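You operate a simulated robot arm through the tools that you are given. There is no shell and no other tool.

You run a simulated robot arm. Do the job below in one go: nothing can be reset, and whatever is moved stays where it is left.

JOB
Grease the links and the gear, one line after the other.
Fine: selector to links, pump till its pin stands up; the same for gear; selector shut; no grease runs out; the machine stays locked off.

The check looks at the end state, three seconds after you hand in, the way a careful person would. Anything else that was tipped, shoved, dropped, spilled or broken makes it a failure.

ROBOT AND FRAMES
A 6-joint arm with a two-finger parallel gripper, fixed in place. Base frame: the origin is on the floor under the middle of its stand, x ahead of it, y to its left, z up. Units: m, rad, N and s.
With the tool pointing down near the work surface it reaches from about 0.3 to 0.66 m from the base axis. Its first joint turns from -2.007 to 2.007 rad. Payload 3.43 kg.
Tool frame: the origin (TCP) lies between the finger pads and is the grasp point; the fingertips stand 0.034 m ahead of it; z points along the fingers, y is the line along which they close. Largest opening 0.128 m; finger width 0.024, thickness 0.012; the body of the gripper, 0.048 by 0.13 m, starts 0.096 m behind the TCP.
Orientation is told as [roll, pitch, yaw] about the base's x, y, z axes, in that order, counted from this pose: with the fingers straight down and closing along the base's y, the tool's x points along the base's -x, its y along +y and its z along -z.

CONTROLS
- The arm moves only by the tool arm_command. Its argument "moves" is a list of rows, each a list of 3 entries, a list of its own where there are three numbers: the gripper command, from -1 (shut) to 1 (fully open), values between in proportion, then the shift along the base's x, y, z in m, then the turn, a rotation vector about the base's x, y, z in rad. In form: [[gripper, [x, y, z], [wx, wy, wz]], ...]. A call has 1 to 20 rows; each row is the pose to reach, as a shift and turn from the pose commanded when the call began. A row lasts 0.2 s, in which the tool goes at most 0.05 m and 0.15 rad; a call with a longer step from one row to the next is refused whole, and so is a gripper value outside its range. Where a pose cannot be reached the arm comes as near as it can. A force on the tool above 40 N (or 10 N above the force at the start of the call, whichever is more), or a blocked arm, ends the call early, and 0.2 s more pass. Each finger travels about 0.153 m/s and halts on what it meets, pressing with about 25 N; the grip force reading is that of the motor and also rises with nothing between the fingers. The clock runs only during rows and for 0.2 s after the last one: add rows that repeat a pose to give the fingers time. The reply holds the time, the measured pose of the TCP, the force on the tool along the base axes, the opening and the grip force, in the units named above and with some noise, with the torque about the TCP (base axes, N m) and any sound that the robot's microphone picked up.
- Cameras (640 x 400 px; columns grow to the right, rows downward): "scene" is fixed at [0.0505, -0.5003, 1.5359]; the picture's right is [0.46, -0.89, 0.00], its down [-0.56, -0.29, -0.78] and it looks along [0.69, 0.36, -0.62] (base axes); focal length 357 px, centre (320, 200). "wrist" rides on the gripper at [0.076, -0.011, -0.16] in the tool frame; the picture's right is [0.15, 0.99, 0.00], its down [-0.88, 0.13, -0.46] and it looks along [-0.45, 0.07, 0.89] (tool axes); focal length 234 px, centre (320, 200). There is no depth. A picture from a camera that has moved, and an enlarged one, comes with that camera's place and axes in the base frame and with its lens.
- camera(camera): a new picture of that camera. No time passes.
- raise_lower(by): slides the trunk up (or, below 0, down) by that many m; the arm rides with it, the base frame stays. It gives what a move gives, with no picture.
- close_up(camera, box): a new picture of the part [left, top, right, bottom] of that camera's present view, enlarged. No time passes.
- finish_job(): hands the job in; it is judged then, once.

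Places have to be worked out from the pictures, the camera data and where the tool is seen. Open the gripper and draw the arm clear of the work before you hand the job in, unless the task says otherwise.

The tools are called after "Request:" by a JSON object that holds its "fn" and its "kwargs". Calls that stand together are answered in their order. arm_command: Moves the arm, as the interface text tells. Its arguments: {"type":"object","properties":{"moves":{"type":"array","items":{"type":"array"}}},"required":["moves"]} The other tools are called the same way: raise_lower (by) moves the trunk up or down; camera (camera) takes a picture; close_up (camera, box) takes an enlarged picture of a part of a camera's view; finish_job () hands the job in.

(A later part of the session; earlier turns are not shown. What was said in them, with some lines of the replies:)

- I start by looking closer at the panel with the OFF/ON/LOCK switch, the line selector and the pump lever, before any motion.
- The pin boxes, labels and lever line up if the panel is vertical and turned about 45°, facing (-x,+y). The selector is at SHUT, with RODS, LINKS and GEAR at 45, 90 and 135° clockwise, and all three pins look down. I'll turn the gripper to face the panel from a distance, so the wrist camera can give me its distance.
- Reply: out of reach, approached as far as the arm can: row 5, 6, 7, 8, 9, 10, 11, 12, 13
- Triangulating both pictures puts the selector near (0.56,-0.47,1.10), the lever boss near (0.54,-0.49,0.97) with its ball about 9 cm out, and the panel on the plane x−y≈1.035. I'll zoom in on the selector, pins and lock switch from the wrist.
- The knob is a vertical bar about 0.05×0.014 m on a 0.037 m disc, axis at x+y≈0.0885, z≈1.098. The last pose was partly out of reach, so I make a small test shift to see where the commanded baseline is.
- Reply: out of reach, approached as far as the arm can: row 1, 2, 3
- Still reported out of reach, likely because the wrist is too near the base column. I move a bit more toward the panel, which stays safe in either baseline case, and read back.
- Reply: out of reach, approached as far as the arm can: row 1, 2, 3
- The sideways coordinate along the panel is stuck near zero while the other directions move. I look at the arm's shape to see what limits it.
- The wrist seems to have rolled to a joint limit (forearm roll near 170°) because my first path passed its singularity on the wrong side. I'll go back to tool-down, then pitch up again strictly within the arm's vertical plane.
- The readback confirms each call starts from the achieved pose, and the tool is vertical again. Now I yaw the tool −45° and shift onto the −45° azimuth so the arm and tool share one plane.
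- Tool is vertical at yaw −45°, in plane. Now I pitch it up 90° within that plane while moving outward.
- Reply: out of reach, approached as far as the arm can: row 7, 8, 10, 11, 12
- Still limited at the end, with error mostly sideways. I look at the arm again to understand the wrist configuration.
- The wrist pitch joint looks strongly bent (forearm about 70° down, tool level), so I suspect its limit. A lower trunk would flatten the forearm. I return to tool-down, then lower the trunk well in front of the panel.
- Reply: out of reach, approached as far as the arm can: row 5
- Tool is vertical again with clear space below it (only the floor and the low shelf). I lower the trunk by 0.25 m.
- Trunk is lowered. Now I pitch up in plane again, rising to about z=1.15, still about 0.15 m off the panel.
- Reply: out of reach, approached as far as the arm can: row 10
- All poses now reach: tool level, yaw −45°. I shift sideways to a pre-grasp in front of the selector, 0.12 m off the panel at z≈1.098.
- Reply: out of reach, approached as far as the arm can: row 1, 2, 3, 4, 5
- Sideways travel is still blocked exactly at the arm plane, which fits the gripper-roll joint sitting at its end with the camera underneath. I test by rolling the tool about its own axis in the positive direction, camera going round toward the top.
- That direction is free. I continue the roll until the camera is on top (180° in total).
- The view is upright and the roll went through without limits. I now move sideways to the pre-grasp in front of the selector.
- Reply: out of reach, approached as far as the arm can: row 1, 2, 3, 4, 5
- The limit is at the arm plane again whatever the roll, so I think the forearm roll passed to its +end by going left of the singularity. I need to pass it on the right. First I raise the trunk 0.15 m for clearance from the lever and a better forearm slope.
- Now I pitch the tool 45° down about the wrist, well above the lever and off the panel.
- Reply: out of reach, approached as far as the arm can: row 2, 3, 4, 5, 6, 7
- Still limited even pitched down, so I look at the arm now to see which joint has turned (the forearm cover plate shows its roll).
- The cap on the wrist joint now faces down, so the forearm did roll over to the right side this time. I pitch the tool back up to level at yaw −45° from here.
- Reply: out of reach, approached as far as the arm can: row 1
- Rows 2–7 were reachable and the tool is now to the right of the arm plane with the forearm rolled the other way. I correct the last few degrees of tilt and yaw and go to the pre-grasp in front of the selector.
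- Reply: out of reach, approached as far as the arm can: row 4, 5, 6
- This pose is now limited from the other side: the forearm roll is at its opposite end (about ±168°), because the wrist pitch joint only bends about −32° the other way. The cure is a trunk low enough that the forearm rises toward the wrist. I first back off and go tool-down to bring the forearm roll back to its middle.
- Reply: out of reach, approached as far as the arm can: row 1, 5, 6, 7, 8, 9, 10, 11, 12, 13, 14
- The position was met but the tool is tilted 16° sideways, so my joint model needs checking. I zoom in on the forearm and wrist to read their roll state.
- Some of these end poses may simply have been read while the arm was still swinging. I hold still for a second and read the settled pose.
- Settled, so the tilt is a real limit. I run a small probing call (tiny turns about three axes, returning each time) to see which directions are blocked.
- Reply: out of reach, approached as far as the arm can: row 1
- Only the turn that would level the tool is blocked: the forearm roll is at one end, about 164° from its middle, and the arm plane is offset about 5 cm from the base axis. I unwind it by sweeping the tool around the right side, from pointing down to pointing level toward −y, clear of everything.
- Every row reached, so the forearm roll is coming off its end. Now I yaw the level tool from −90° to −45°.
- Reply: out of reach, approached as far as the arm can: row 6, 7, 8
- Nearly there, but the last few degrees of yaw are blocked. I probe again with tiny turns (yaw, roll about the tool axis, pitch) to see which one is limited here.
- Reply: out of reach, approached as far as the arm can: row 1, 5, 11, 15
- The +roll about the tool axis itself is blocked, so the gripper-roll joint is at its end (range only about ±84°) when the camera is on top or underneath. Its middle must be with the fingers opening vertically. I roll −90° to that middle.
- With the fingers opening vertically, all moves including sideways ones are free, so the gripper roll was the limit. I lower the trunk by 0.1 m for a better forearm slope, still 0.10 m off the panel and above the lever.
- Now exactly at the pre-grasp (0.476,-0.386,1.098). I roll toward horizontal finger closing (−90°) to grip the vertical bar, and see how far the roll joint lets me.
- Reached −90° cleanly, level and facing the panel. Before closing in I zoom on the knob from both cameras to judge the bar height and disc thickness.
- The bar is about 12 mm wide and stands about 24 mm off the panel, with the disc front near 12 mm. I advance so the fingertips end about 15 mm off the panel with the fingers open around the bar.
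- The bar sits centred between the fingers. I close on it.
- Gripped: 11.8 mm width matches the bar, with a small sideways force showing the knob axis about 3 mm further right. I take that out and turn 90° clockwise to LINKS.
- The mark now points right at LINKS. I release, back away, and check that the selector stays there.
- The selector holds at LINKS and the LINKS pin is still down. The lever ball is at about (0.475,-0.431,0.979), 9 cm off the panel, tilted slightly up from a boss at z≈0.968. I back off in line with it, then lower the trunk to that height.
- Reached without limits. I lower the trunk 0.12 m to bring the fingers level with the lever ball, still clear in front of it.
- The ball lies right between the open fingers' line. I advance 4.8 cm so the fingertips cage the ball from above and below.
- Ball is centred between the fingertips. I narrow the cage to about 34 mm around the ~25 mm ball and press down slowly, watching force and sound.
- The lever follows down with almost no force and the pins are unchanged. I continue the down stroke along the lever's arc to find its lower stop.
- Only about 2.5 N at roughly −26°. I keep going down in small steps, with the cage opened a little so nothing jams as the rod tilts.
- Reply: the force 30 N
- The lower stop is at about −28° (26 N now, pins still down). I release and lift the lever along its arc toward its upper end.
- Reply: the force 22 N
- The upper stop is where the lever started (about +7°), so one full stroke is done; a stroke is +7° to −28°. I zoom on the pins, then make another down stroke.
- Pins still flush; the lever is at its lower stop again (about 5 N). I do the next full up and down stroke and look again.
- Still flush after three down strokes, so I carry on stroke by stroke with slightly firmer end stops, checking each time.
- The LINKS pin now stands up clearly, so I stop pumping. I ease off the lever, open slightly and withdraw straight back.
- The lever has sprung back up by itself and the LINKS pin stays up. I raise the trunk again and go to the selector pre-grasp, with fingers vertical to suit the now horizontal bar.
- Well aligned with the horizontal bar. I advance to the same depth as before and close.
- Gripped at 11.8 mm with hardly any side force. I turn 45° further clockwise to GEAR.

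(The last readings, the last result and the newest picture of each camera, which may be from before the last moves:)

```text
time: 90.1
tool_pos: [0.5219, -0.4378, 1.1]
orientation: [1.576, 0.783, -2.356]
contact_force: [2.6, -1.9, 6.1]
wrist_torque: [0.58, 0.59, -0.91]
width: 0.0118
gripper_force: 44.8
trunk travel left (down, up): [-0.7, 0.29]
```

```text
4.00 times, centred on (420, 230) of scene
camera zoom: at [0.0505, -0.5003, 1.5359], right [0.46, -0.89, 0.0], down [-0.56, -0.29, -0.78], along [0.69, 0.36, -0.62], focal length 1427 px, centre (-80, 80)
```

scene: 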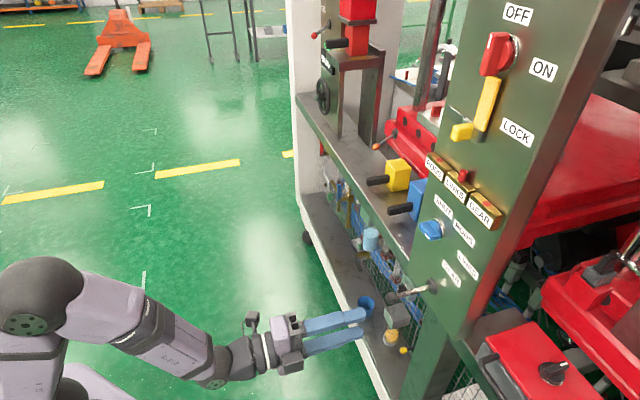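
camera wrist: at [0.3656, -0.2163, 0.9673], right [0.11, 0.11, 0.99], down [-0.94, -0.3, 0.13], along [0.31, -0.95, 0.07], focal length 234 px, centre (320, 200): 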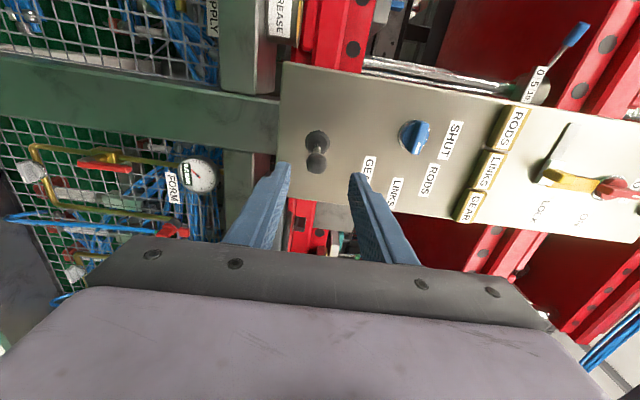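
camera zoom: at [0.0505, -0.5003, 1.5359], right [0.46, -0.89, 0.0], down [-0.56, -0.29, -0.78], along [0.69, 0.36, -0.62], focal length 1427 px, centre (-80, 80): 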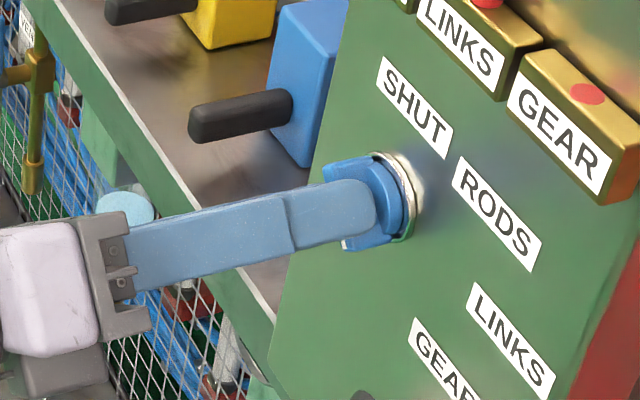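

Turned to the GEAR angle. I release, back off and look at where the mark rests.

Request:
{"fn": "arm_command", "kwargs": {"moves": [[-0.4, [0, 0, 0], [0, 0, 0]], [-0.2, [0, 0, 0], [0, 0, 0]], [-0.2, [-0.014, 0.014, 0], [0, 0, 0]], [-0.2, [-0.034, 0.034, 0], [0, 0, 0]], [-0.2, [-0.06, 0.06, 0], [0, 0, 0]], [-0.2, [-0.06, 0.06, 0], [0, 0, 0]]]}}

Request:
{"fn": "close_up", "kwargs": {"camera": "scene", "box": [380, 170, 500, 290]}}

Request:
{"fn": "camera", "kwargs": {"camera": "wrist"}}

```text
time: 91.5
tool_pos: [0.4629, -0.3785, 1.0986]
orientation: [1.571, 0.78, -2.357]
contact_force: [-0.5, 0.6, 0.0]
wrist_torque: [-0.01, -0.02, -0.03]
width: 0.0511
gripper_force: 0.1
trunk travel left (down, up): [-0.7, 0.29]
```

```text
3.33 times, centred on (440, 230) of scene
camera zoom: at [0.0505, -0.5003, 1.5359], right [0.46, -0.89, 0.0], down [-0.56, -0.29, -0.78], along [0.69, 0.36, -0.62], focal length 1189 px, centre (-80, 100)
```

zoom: 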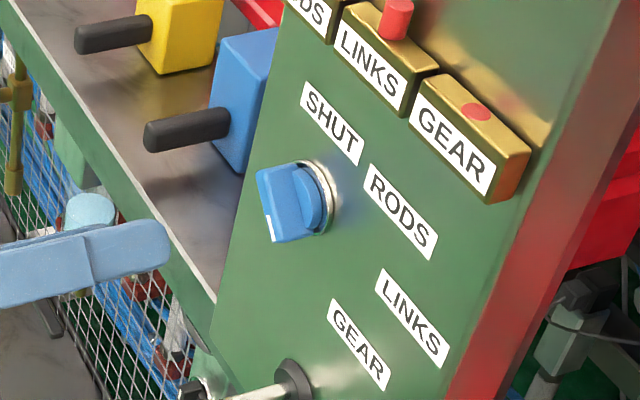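

```text
taken
camera wrist: at [0.3935, -0.2233, 1.1443], right [-0.42, -0.42, 0.81], down [-0.83, -0.19, -0.53], along [0.37, -0.89, -0.27], focal length 234 px, centre (320, 200)
```

wrist: 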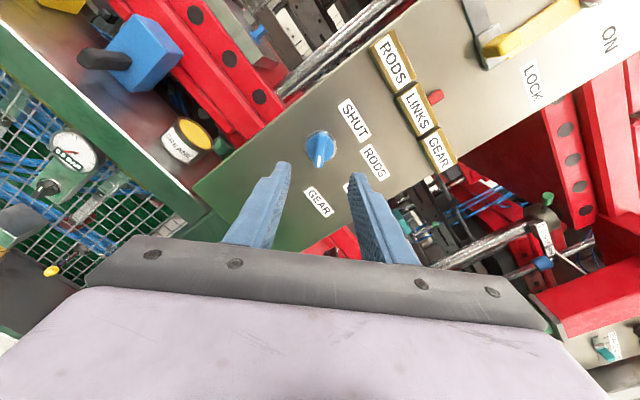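

The mark points at GEAR and the GEAR pin is still down. I roll back to vertical fingers while retreating in line with the lever, then lower the trunk.

Request:
{"fn": "arm_command", "kwargs": {"moves": [[-0.2, [-0.008, 0.001, 0], [-0.0925, 0.0925, 0]], [-0.2, [-0.016, 0.001, 0], [-0.185, 0.185, 0]], [-0.2, [-0.024, 0, 0], [-0.2776, 0.2776, 0]], [-0.2, [-0.032, -0.001, 0], [-0.37, 0.37, 0]], [-0.2, [-0.0372, -0.002, 0], [-0.4627, 0.4627, 0]], [-0.2, [-0.0372, -0.002, 0], [-0.5553, 0.5553, 0]], [-0.2, [-0.0372, -0.002, 0], [-0.5553, 0.5553, 0]]]}}

Request:
{"fn": "raise_lower", "kwargs": {"by": -0.12}}

Request:
{"fn": "close_up", "kwargs": {"camera": "scene", "box": [290, 220, 470, 340]}}

Request:
{"fn": "close_up", "kwargs": {"camera": "wrist", "box": [220, 80, 420, 220]}}

```text
time: 93.1
tool_pos: [0.4249, -0.3801, 1.1]
orientation: [1.571, -0.007, -2.355]
contact_force: [-0.6, -0.2, -0.4]
wrist_torque: [0.0, 0.0, 0.01]
width: 0.0513
gripper_force: 0.0
trunk travel left (down, up): [-0.7, 0.29]
```

```text
time: 94.6
tool_pos: [0.4251, -0.3806, 0.98]
orientation: [1.572, -0.005, -2.357]
contact_force: [0.4, -0.4, 0.9]
wrist_torque: [0.02, 0.01, -0.03]
width: 0.0512
gripper_force: 0.0
trunk travel left (down, up): [-0.58, 0.41]
```

```text
3.33 times, centred on (380, 280) of scene
camera zoom: at [0.0505, -0.5003, 1.5359], right [0.46, -0.89, 0.0], down [-0.56, -0.29, -0.78], along [0.69, 0.36, -0.62], focal length 1189 px, centre (120, -67)
```

zoom: 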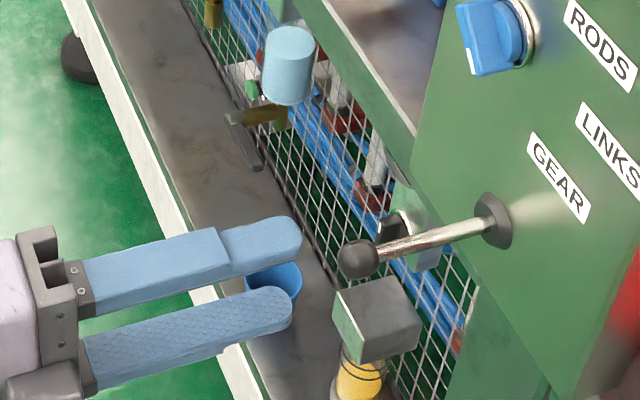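

```text
2.86 times, centred on (320, 150) of wrist
camera zoom: at [0.3655, -0.214, 0.9682], right [0.11, 0.11, 0.99], down [-0.94, -0.3, 0.13], along [0.31, -0.95, 0.07], focal length 669 px, centre (320, 343)
```

zoom: 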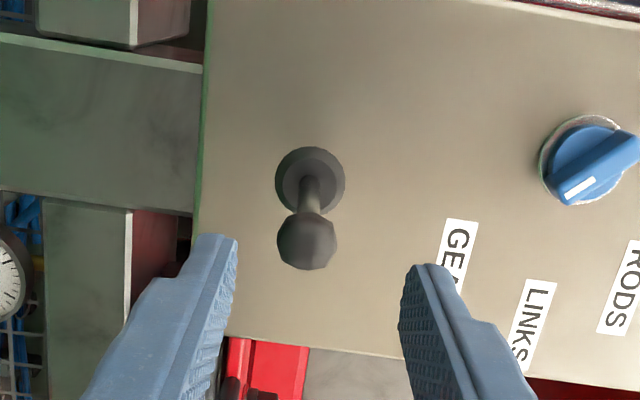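

Same alignment as before. I advance around the ball, cage it, and make the first down stroke for GEAR.

Request:
{"fn": "arm_command", "kwargs": {"moves": [[-0.2, [0.012, -0.012, -0.002], [0, 0, 0]], [-0.2, [0.024, -0.024, -0.002], [0, 0, 0]], [-0.2, [0.034, -0.034, -0.002], [0, 0, 0]], [-0.47, [0.034, -0.034, -0.002], [0, 0, 0]], [-0.47, [0.034, -0.034, -0.002], [0, 0, 0]], [-0.47, [0.034, -0.034, -0.014], [0, 0, 0]], [-0.47, [0.0345, -0.0345, -0.027], [0, 0, 0]], [-0.47, [0.035, -0.035, -0.04], [0, 0, 0]], [-0.47, [0.037, -0.037, -0.052], [0, 0, 0]], [-0.47, [0.039, -0.039, -0.062], [0, 0, 0]], [-0.47, [0.04, -0.04, -0.068], [0, 0, 0]], [-0.47, [0.04, -0.04, -0.068], [0, 0, 0]]]}}

Request:
{"fn": "close_up", "kwargs": {"camera": "scene", "box": [430, 145, 510, 225]}}

Request:
{"fn": "close_up", "kwargs": {"camera": "scene", "box": [330, 140, 510, 330]}}

```text
time: 97.2
tool_pos: [0.464, -0.4185, 0.9147]
orientation: [1.58, -0.002, -2.357]
contact_force: [-5.3, 2.3, 11.8]
wrist_torque: [-0.36, -0.39, -0.05]
width: 0.0406
gripper_force: 5.3
trunk travel left (down, up): [-0.58, 0.41]
```

```text
5.00 times, centred on (470, 185) of scene
camera zoom: at [0.0505, -0.5003, 1.5359], right [0.46, -0.89, 0.0], down [-0.56, -0.29, -0.78], along [0.69, 0.36, -0.62], focal length 1784 px, centre (-430, 275)
```

zoom: 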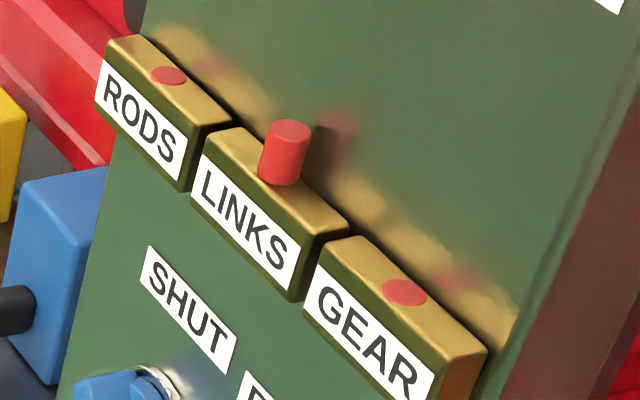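

```text
2.11 times, centred on (420, 235) of scene
camera zoom: at [0.0505, -0.5003, 1.5359], right [0.46, -0.89, 0.0], down [-0.56, -0.29, -0.78], along [0.69, 0.36, -0.62], focal length 751 px, centre (110, 126)
```

zoom: 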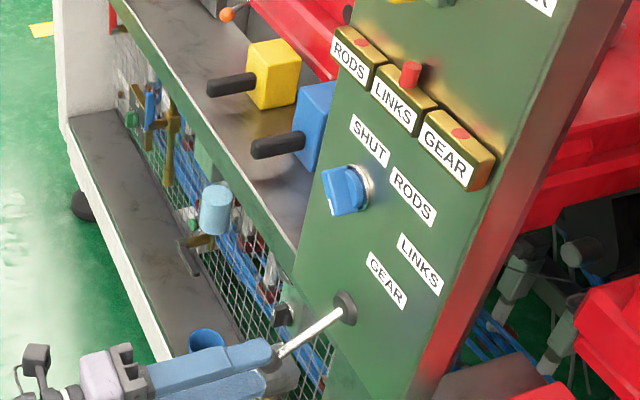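

First GEAR stroke done (12 N at the stop), pin still down. Next full up and down stroke.

Request:
{"fn": "arm_command", "kwargs": {"moves": [[-0.47, [-0.003, 0.003, 0.019], [0, 0, 0]], [-0.47, [-0.005, 0.005, 0.035], [0, 0, 0]], [-0.47, [-0.005, 0.005, 0.051], [0, 0, 0]], [-0.47, [-0.005, 0.005, 0.066], [0, 0, 0]], [-0.47, [-0.0045, 0.0045, 0.077], [0, 0, 0]], [-0.47, [-0.0045, 0.0045, 0.077], [0, 0, 0]], [-0.47, [-0.005, 0.005, 0.063], [0, 0, 0]], [-0.47, [-0.005, 0.005, 0.049], [0, 0, 0]], [-0.47, [-0.005, 0.005, 0.035], [0, 0, 0]], [-0.47, [-0.004, 0.004, 0.021], [0, 0, 0]], [-0.47, [-0.0015, 0.0015, 0.009], [0, 0, 0]], [-0.47, [0, 0, 0], [0, 0, 0]], [-0.47, [0, 0, 0], [0, 0, 0]]]}}

Request:
{"fn": "close_up", "kwargs": {"camera": "scene", "box": [430, 145, 510, 225]}}

```text
time: 100.0
tool_pos: [0.4636, -0.42, 0.916]
orientation: [1.577, -0.005, -2.357]
contact_force: [-4.7, 5.9, 12.0]
wrist_torque: [-0.4, -0.43, -0.03]
width: 0.0407
gripper_force: 5.5
trunk travel left (down, up): [-0.58, 0.41]
```

```text
5.00 times, centred on (470, 185) of scene
camera zoom: at [0.0505, -0.5003, 1.5359], right [0.46, -0.89, 0.0], down [-0.56, -0.29, -0.78], along [0.69, 0.36, -0.62], focal length 1784 px, centre (-430, 275)
```

zoom: 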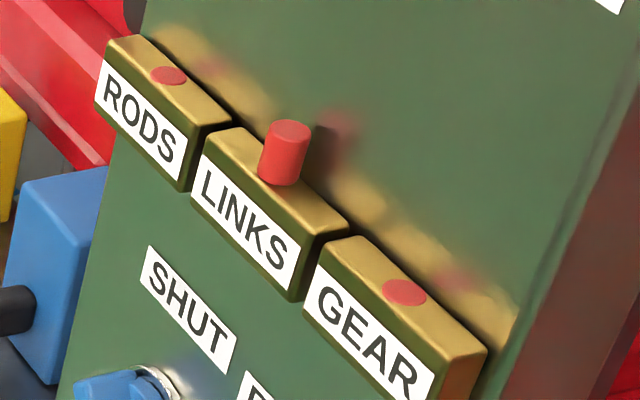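

Two GEAR strokes, pin still down. Third stroke.

Request:
{"fn": "arm_command", "kwargs": {"moves": [[-0.47, [-0.003, 0.003, 0.019], [0, 0, 0]], [-0.47, [-0.005, 0.005, 0.035], [0, 0, 0]], [-0.47, [-0.005, 0.005, 0.051], [0, 0, 0]], [-0.47, [-0.005, 0.005, 0.066], [0, 0, 0]], [-0.47, [-0.0045, 0.0045, 0.077], [0, 0, 0]], [-0.47, [-0.0045, 0.0045, 0.077], [0, 0, 0]], [-0.47, [-0.005, 0.005, 0.063], [0, 0, 0]], [-0.47, [-0.005, 0.005, 0.049], [0, 0, 0]], [-0.47, [-0.005, 0.005, 0.035], [0, 0, 0]], [-0.47, [-0.004, 0.004, 0.021], [0, 0, 0]], [-0.47, [-0.0015, 0.0015, 0.009], [0, 0, 0]], [-0.47, [0, 0, 0], [0, 0, 0]], [-0.47, [0, 0, 0], [0, 0, 0]]]}}

Request:
{"fn": "close_up", "kwargs": {"camera": "scene", "box": [430, 145, 510, 225]}}

```text
time: 102.8
tool_pos: [0.4652, -0.4195, 0.9157]
orientation: [1.579, -0.006, -2.356]
contact_force: [-3.5, 3.6, 11.7]
wrist_torque: [-0.34, -0.45, -0.06]
width: 0.0414
gripper_force: 6.6
trunk travel left (down, up): [-0.58, 0.41]
```

```text
5.00 times, centred on (470, 185) of scene
camera zoom: at [0.0505, -0.5003, 1.5359], right [0.46, -0.89, 0.0], down [-0.56, -0.29, -0.78], along [0.69, 0.36, -0.62], focal length 1784 px, centre (-430, 275)
```

zoom: 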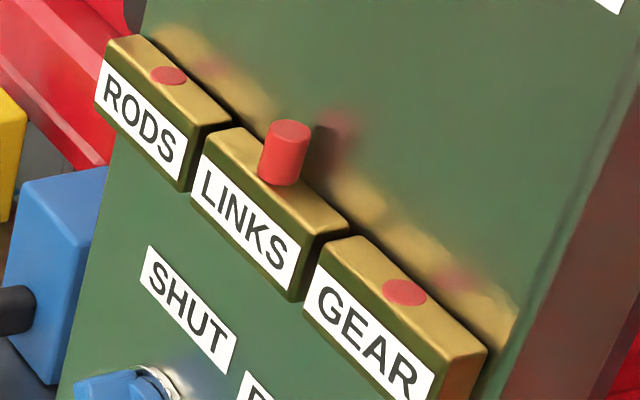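

Three strokes on GEAR and still down, as it was with LINKS at this point. Fourth stroke.

Request:
{"fn": "arm_command", "kwargs": {"moves": [[-0.47, [-0.003, 0.003, 0.019], [0, 0, 0]], [-0.47, [-0.005, 0.005, 0.035], [0, 0, 0]], [-0.47, [-0.005, 0.005, 0.051], [0, 0, 0]], [-0.47, [-0.005, 0.005, 0.066], [0, 0, 0]], [-0.47, [-0.0045, 0.0045, 0.077], [0, 0, 0]], [-0.47, [-0.0045, 0.0045, 0.077], [0, 0, 0]], [-0.47, [-0.005, 0.005, 0.063], [0, 0, 0]], [-0.47, [-0.005, 0.005, 0.049], [0, 0, 0]], [-0.47, [-0.005, 0.005, 0.035], [0, 0, 0]], [-0.47, [-0.004, 0.004, 0.021], [0, 0, 0]], [-0.47, [-0.0015, 0.0015, 0.009], [0, 0, 0]], [-0.47, [0, 0, 0], [0, 0, 0]], [-0.47, [0, 0, 0], [0, 0, 0]]]}}

Request:
{"fn": "close_up", "kwargs": {"camera": "scene", "box": [430, 145, 510, 225]}}

```text
time: 105.6
tool_pos: [0.4637, -0.4184, 0.9159]
orientation: [1.58, -0.006, -2.356]
contact_force: [-4.0, 2.9, 12.3]
wrist_torque: [-0.27, -0.41, 0.04]
width: 0.0409
gripper_force: 6.0
trunk travel left (down, up): [-0.58, 0.41]
```

```text
5.00 times, centred on (470, 185) of scene
camera zoom: at [0.0505, -0.5003, 1.5359], right [0.46, -0.89, 0.0], down [-0.56, -0.29, -0.78], along [0.69, 0.36, -0.62], focal length 1784 px, centre (-430, 275)
```

zoom: 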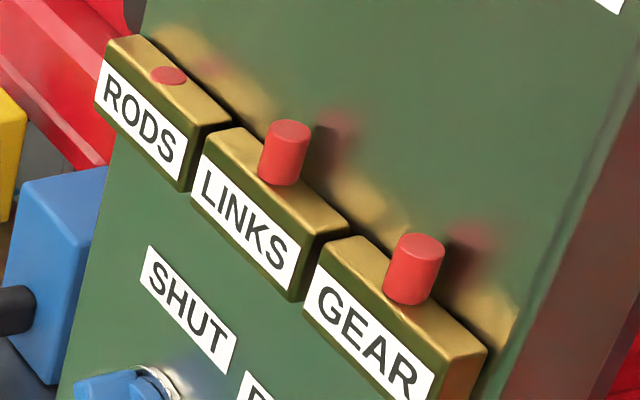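

Both LINKS and GEAR pins are up, so pumping stops. I let the lever rise gently to its rest with the cage, open and withdraw straight back.

Request:
{"fn": "arm_command", "kwargs": {"moves": [[-0.47, [-0.003, 0.003, 0.019], [0, 0, 0]], [-0.47, [-0.005, 0.005, 0.035], [0, 0, 0]], [-0.47, [-0.005, 0.005, 0.051], [0, 0, 0]], [-0.47, [-0.005, 0.005, 0.066], [0, 0, 0]], [-0.2, [-0.005, 0.005, 0.066], [0, 0, 0]], [-0.2, [-0.005, 0.005, 0.066], [0, 0, 0]], [-0.2, [-0.018, 0.018, 0.066], [0, 0, 0]], [-0.2, [-0.034, 0.034, 0.066], [0, 0, 0]], [-0.2, [-0.05, 0.05, 0.066], [0, 0, 0]], [-0.2, [-0.05, 0.05, 0.066], [0, 0, 0]]]}}

Request:
{"fn": "camera", "kwargs": {"camera": "scene"}}

```text
time: 107.8
tool_pos: [0.4151, -0.3692, 0.9764]
orientation: [1.57, -0.006, -2.356]
contact_force: [-0.7, 1.5, -0.1]
wrist_torque: [0.03, -0.03, 0.02]
width: 0.0512
gripper_force: 0.0
trunk travel left (down, up): [-0.58, 0.41]
```

```text
taken
```

scene: 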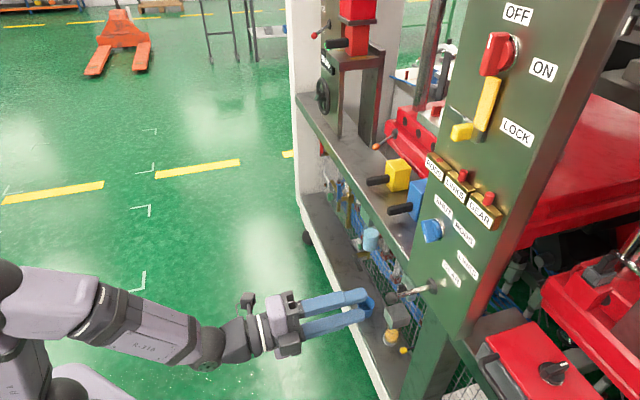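

All clear of the lever. I raise the trunk and go back to the selector, rolling +45° to match the bar at GEAR.

Request:
{"fn": "raise_lower", "kwargs": {"by": 0.12}}

Request:
{"fn": "arm_command", "kwargs": {"moves": [[-0.2, [0.01, -0.003, 0.001], [0.0925, -0.0925, 0]], [-0.2, [0.02, -0.006, 0.0015], [0.185, -0.185, 0]], [-0.2, [0.03, -0.01, 0.002], [0.2776, -0.2776, 0]], [-0.2, [0.04, -0.013, 0.003], [0.37, -0.37, 0]], [-0.2, [0.05, -0.0165, 0.0035], [0.4627, -0.4627, 0]], [-0.2, [0.0587, -0.0198, 0.0035], [0.5553, -0.5553, 0]], [-0.2, [0.0587, -0.0198, 0.0035], [0.5553, -0.5553, 0]]]}}

Request:
{"fn": "close_up", "kwargs": {"camera": "wrist", "box": [220, 80, 420, 220]}}

```text
time: 109.3
tool_pos: [0.416, -0.3703, 1.0965]
orientation: [1.572, -0.006, -2.356]
contact_force: [-0.6, 0.2, 0.0]
wrist_torque: [-0.01, -0.03, 0.0]
width: 0.0511
gripper_force: 0.0
trunk travel left (down, up): [-0.7, 0.29]
```

```text
time: 110.9
tool_pos: [0.4757, -0.3903, 1.0991]
orientation: [1.571, 0.784, -2.358]
contact_force: [0.4, -0.9, -0.2]
wrist_torque: [0.02, 0.03, -0.01]
width: 0.0514
gripper_force: 0.0
trunk travel left (down, up): [-0.7, 0.29]
```

```text
2.86 times, centred on (320, 150) of wrist
camera zoom: at [0.4061, -0.2338, 1.1454], right [-0.42, -0.42, 0.8], down [-0.83, -0.18, -0.53], along [0.37, -0.89, -0.27], focal length 669 px, centre (320, 343)
```

zoom: 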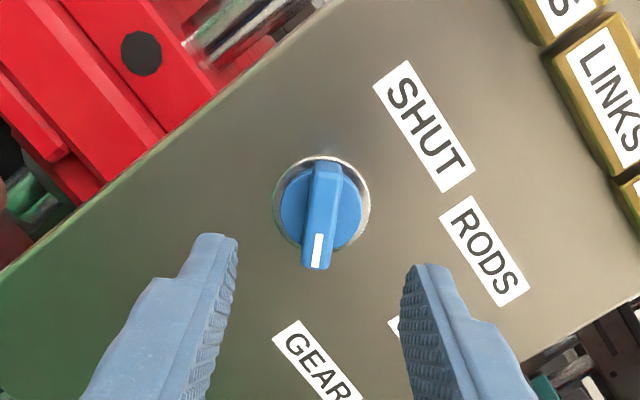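

Bar aligned with the fingers. I advance to grip depth and close.

Request:
{"fn": "arm_command", "kwargs": {"moves": [[-0.2, [0.014, -0.014, 0.0005], [0, 0, 0]], [-0.2, [0.028, -0.029, 0.001], [0, 0, 0]], [-0.2, [0.04, -0.041, 0.001], [0, 0, 0]], [-0.2, [0.0473, -0.0483, 0.001], [0, 0, 0]], [-0.2, [0.0473, -0.0483, 0.001], [0, 0, 0]], [-1, [0.0473, -0.0483, 0.001], [0, 0, 0]], [-1, [0.0473, -0.0483, 0.001], [0, 0, 0]], [-1, [0.0473, -0.0483, 0.001], [0, 0, 0]]]}}

Request:
{"fn": "close_up", "kwargs": {"camera": "scene", "box": [360, 180, 480, 280]}}

```text
time: 112.7
tool_pos: [0.5245, -0.4378, 1.099]
orientation: [1.57, 0.78, -2.357]
contact_force: [1.5, 1.4, -4.6]
wrist_torque: [-0.37, -0.38, 0.67]
width: 0.0118
gripper_force: 44.8
trunk travel left (down, up): [-0.7, 0.29]
```

```text
4.00 times, centred on (420, 230) of scene
camera zoom: at [0.0505, -0.5003, 1.5359], right [0.46, -0.89, 0.0], down [-0.56, -0.29, -0.78], along [0.69, 0.36, -0.62], focal length 1427 px, centre (-80, 80)
```

zoom: 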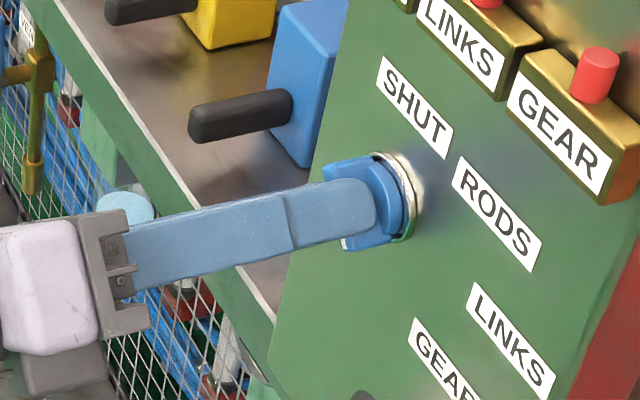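

Gripped. I turn 135° counter-clockwise back to SHUT.

Request:
{"fn": "arm_command", "kwargs": {"moves": [[-1, [-0.001, -0.001, 0.001], [-0.0926, 0.0926, 0]], [-1, [-0.001, -0.001, 0.001], [-0.1851, 0.1851, 0]], [-1, [-0.001, -0.001, 0.001], [-0.2777, 0.2777, 0]], [-1, [-0.001, -0.001, 0.001], [-0.3702, 0.3702, 0]], [-1, [-0.001, -0.001, 0.001], [-0.4628, 0.4628, 0]], [-1, [-0.001, -0.001, 0.001], [-0.5553, 0.5553, 0]], [-1, [-0.001, -0.001, 0.001], [-0.6479, 0.6479, 0]], [-1, [-0.001, -0.001, 0.001], [-0.7404, 0.7404, 0]], [-1, [-0.001, -0.001, 0.001], [-0.833, 0.833, 0]], [-1, [-0.001, -0.001, 0.001], [-0.9256, 0.9256, 0]], [-1, [-0.001, -0.001, 0.001], [-1.0181, 1.0181, 0]], [-1, [-0.001, -0.001, 0.001], [-1.1107, 1.1107, 0]], [-1, [-0.001, -0.001, 0.001], [-1.2032, 1.2032, 0]], [-1, [-0.001, -0.001, 0.001], [-1.2958, 1.2958, 0]], [-1, [-0.001, -0.001, 0.001], [-1.3883, 1.3883, 0]], [-1, [-0.001, -0.001, 0.001], [-1.4809, 1.4809, 0]], [-1, [-0.001, -0.001, 0.001], [-1.5734, 1.5734, 0]], [-1, [-0.001, -0.001, 0.001], [-1.666, 1.666, 0]], [-1, [-0.001, -0.001, 0.001], [-1.666, 1.666, 0]]]}}

Request:
{"fn": "close_up", "kwargs": {"camera": "scene", "box": [360, 180, 480, 280]}}

```text
time: 116.7
tool_pos: [0.5223, -0.4374, 1.1003]
orientation: [-0.918, -1.562, 0.134]
contact_force: [4.8, 13.4, -11.4]
wrist_torque: [0.86, 0.3, 0.34]
width: 0.0119
gripper_force: 45.3
trunk travel left (down, up): [-0.7, 0.29]
```

```text
4.00 times, centred on (420, 230) of scene
camera zoom: at [0.0505, -0.5003, 1.5359], right [0.46, -0.89, 0.0], down [-0.56, -0.29, -0.78], along [0.69, 0.36, -0.62], focal length 1427 px, centre (-80, 80)
```

zoom: 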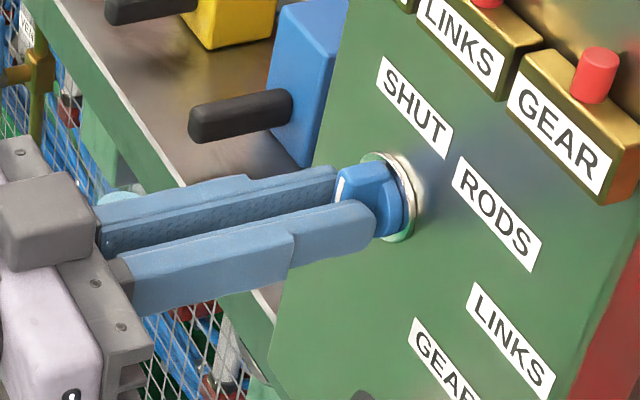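

The mark is back at the top. I release, back away and inspect the selector.

Request:
{"fn": "arm_command", "kwargs": {"moves": [[-0.5, [0, 0, 0], [0, 0, 0]], [-0.2, [0, 0, 0], [0, 0, 0]], [-0.2, [0, 0, 0], [0, 0, 0]], [-0.2, [-0.014, 0.014, 0], [0, 0, 0]], [-0.2, [-0.034, 0.034, 0], [0, 0, 0]], [-0.2, [-0.06, 0.06, 0], [0, 0, 0]], [-0.2, [-0.09, 0.09, 0], [0, 0, 0]], [-0.2, [-0.09, 0.09, 0], [0, 0, 0]]]}}

Request:
{"fn": "close_up", "kwargs": {"camera": "wrist", "box": [220, 80, 420, 220]}}

Request:
{"fn": "close_up", "kwargs": {"camera": "scene", "box": [400, 140, 520, 300]}}

Request:
{"fn": "close_up", "kwargs": {"camera": "scene", "box": [405, 200, 465, 250]}}

```text
time: 118.5
tool_pos: [0.43, -0.3488, 1.1016]
orientation: [-1.389, -1.566, 0.602]
contact_force: [-0.3, -0.2, 0.0]
wrist_torque: [0.02, 0.02, -0.04]
width: 0.0511
gripper_force: 0.1
trunk travel left (down, up): [-0.7, 0.29]
```

```text
2.86 times, centred on (320, 150) of wrist
camera zoom: at [0.3084, -0.2448, 1.0257], right [0.7, 0.7, -0.15], down [-0.23, 0.42, 0.88], along [0.68, -0.58, 0.45], focal length 669 px, centre (320, 343)
```

zoom: 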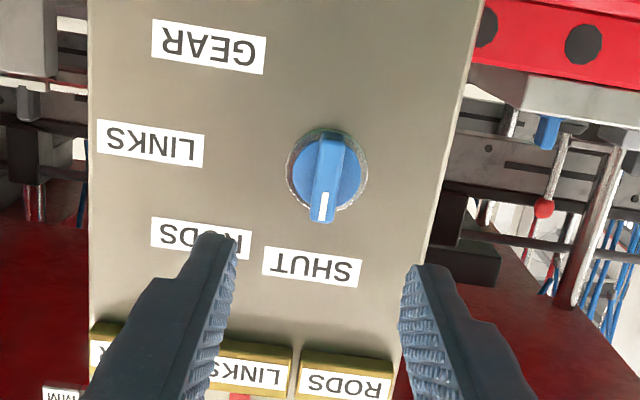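

```text
2.50 times, centred on (460, 220) of scene
camera zoom: at [0.0505, -0.5003, 1.5359], right [0.46, -0.89, 0.0], down [-0.56, -0.29, -0.78], along [0.69, 0.36, -0.62], focal length 892 px, centre (-30, 150)
```

zoom: 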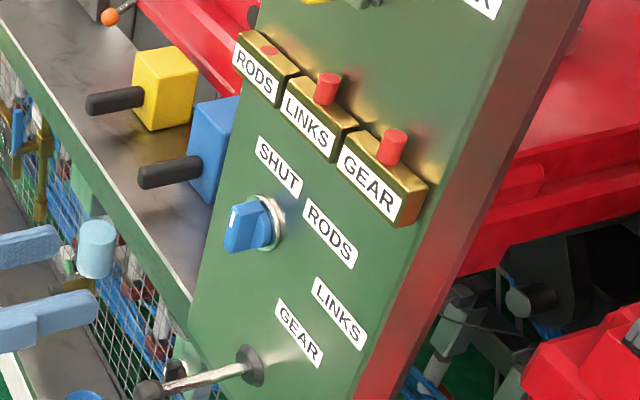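

```text
8.00 times, centred on (435, 225) of scene
camera zoom: at [0.0505, -0.5003, 1.5359], right [0.46, -0.89, 0.0], down [-0.56, -0.29, -0.78], along [0.69, 0.36, -0.62], focal length 2854 px, centre (-600, 0)
```

zoom: 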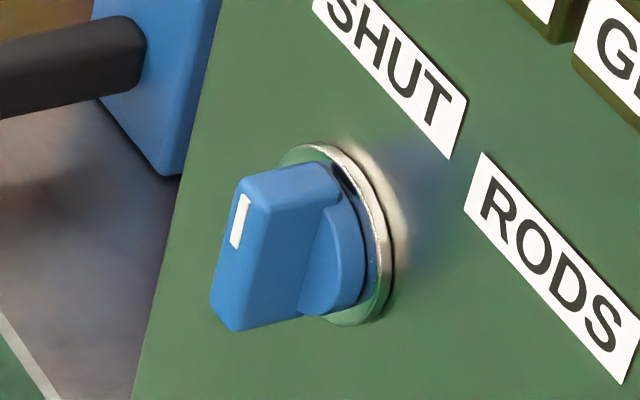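

The selector is exactly as at the start (SHUT), LINKS and GEAR pins up, RODS down, lever at rest. I open the gripper fully and draw the arm further back, then check the lock switch.

Request:
{"fn": "arm_command", "kwargs": {"moves": [[0, [-0.01, 0.01, 0.01], [0, 0, 0]], [0.5, [-0.02, 0.02, 0.025], [0, 0, 0]], [1, [-0.03, 0.03, 0.04], [0, 0, 0]], [1, [-0.04, 0.04, 0.06], [0, 0, 0]], [1, [-0.04, 0.04, 0.06], [0, 0, 0]]]}}

Request:
{"fn": "camera", "kwargs": {"camera": "scene"}}

Request:
{"fn": "close_up", "kwargs": {"camera": "scene", "box": [420, 0, 580, 150]}}

Request:
{"fn": "close_up", "kwargs": {"camera": "scene", "box": [320, 220, 500, 380]}}

```text
time: 119.7
tool_pos: [0.3933, -0.311, 1.1598]
orientation: [-1.547, -1.566, 0.761]
contact_force: [0.6, 0.4, 0.2]
wrist_torque: [-0.03, 0.01, 0.01]
width: 0.128
gripper_force: 0.0
out of reach, approached as far as the arm can: row 4, 5
trunk travel left (down, up): [-0.7, 0.29]
```

```text
taken
```

scene: 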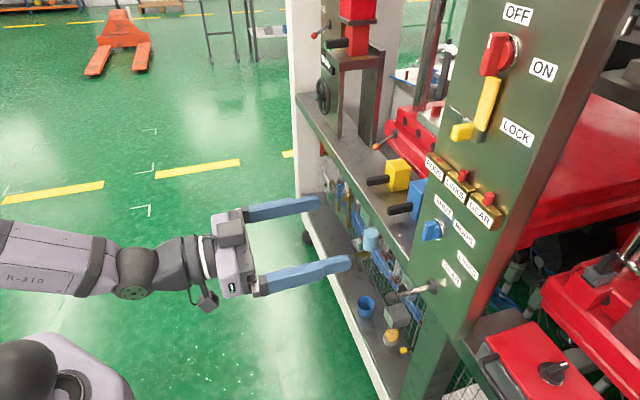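

```text
2.67 times, centred on (500, 75) of scene
camera zoom: at [0.0505, -0.5003, 1.5359], right [0.46, -0.89, 0.0], down [-0.56, -0.29, -0.78], along [0.69, 0.36, -0.62], focal length 951 px, centre (-160, 533)
```

zoom: 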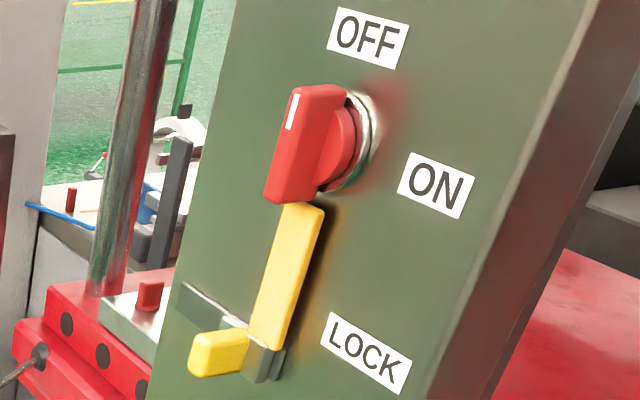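

```text
2.50 times, centred on (410, 300) of scene
camera zoom: at [0.0505, -0.5003, 1.5359], right [0.46, -0.89, 0.0], down [-0.56, -0.29, -0.78], along [0.69, 0.36, -0.62], focal length 892 px, centre (95, -50)
```

zoom: 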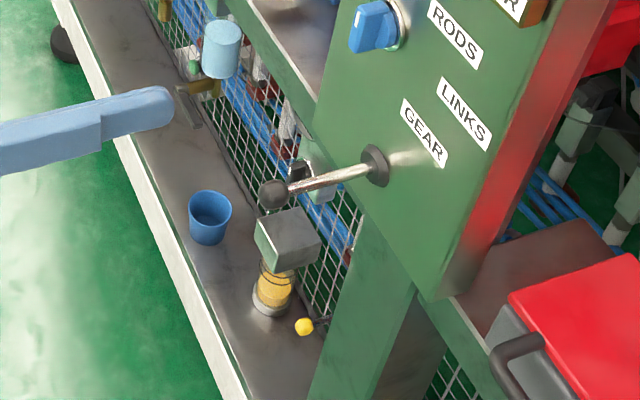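

Final views show the switch still OFF and locked, the selector at SHUT, and the LINKS and GEAR pins standing. I see no grease or disturbed items, and the open gripper is about 0.2 m off the panel. I hand the job in.

Request:
{"fn": "finish_job", "kwargs": {}}

```text
The job is handed in.
```

The links and the gear are both greased, and I've handed the job in. I don't have the check's verdict.

- **Links:** I set the selector to LINKS and pumped until its pin stood up, on the fourth full stroke.
- **Gear:** I then set it to GEAR and pumped until its pin stood up, also on the fourth stroke.
- **Selector:** it is back at SHUT and looks the same as at the start. The RODS pin is still down and the pump lever is at rest.
- **Machine:** the main switch is still OFF with the lock in place; I never touched either.
- **Surroundings:** the last pictures show no grease running out and nothing knocked or moved. The gripper is open and clear of the panel.

It took a lot of repositioning before I could reach the selector squarely, because the gripper's roll joint kept hitting its limit. All of that was done clear of the panel, and nothing was touched.
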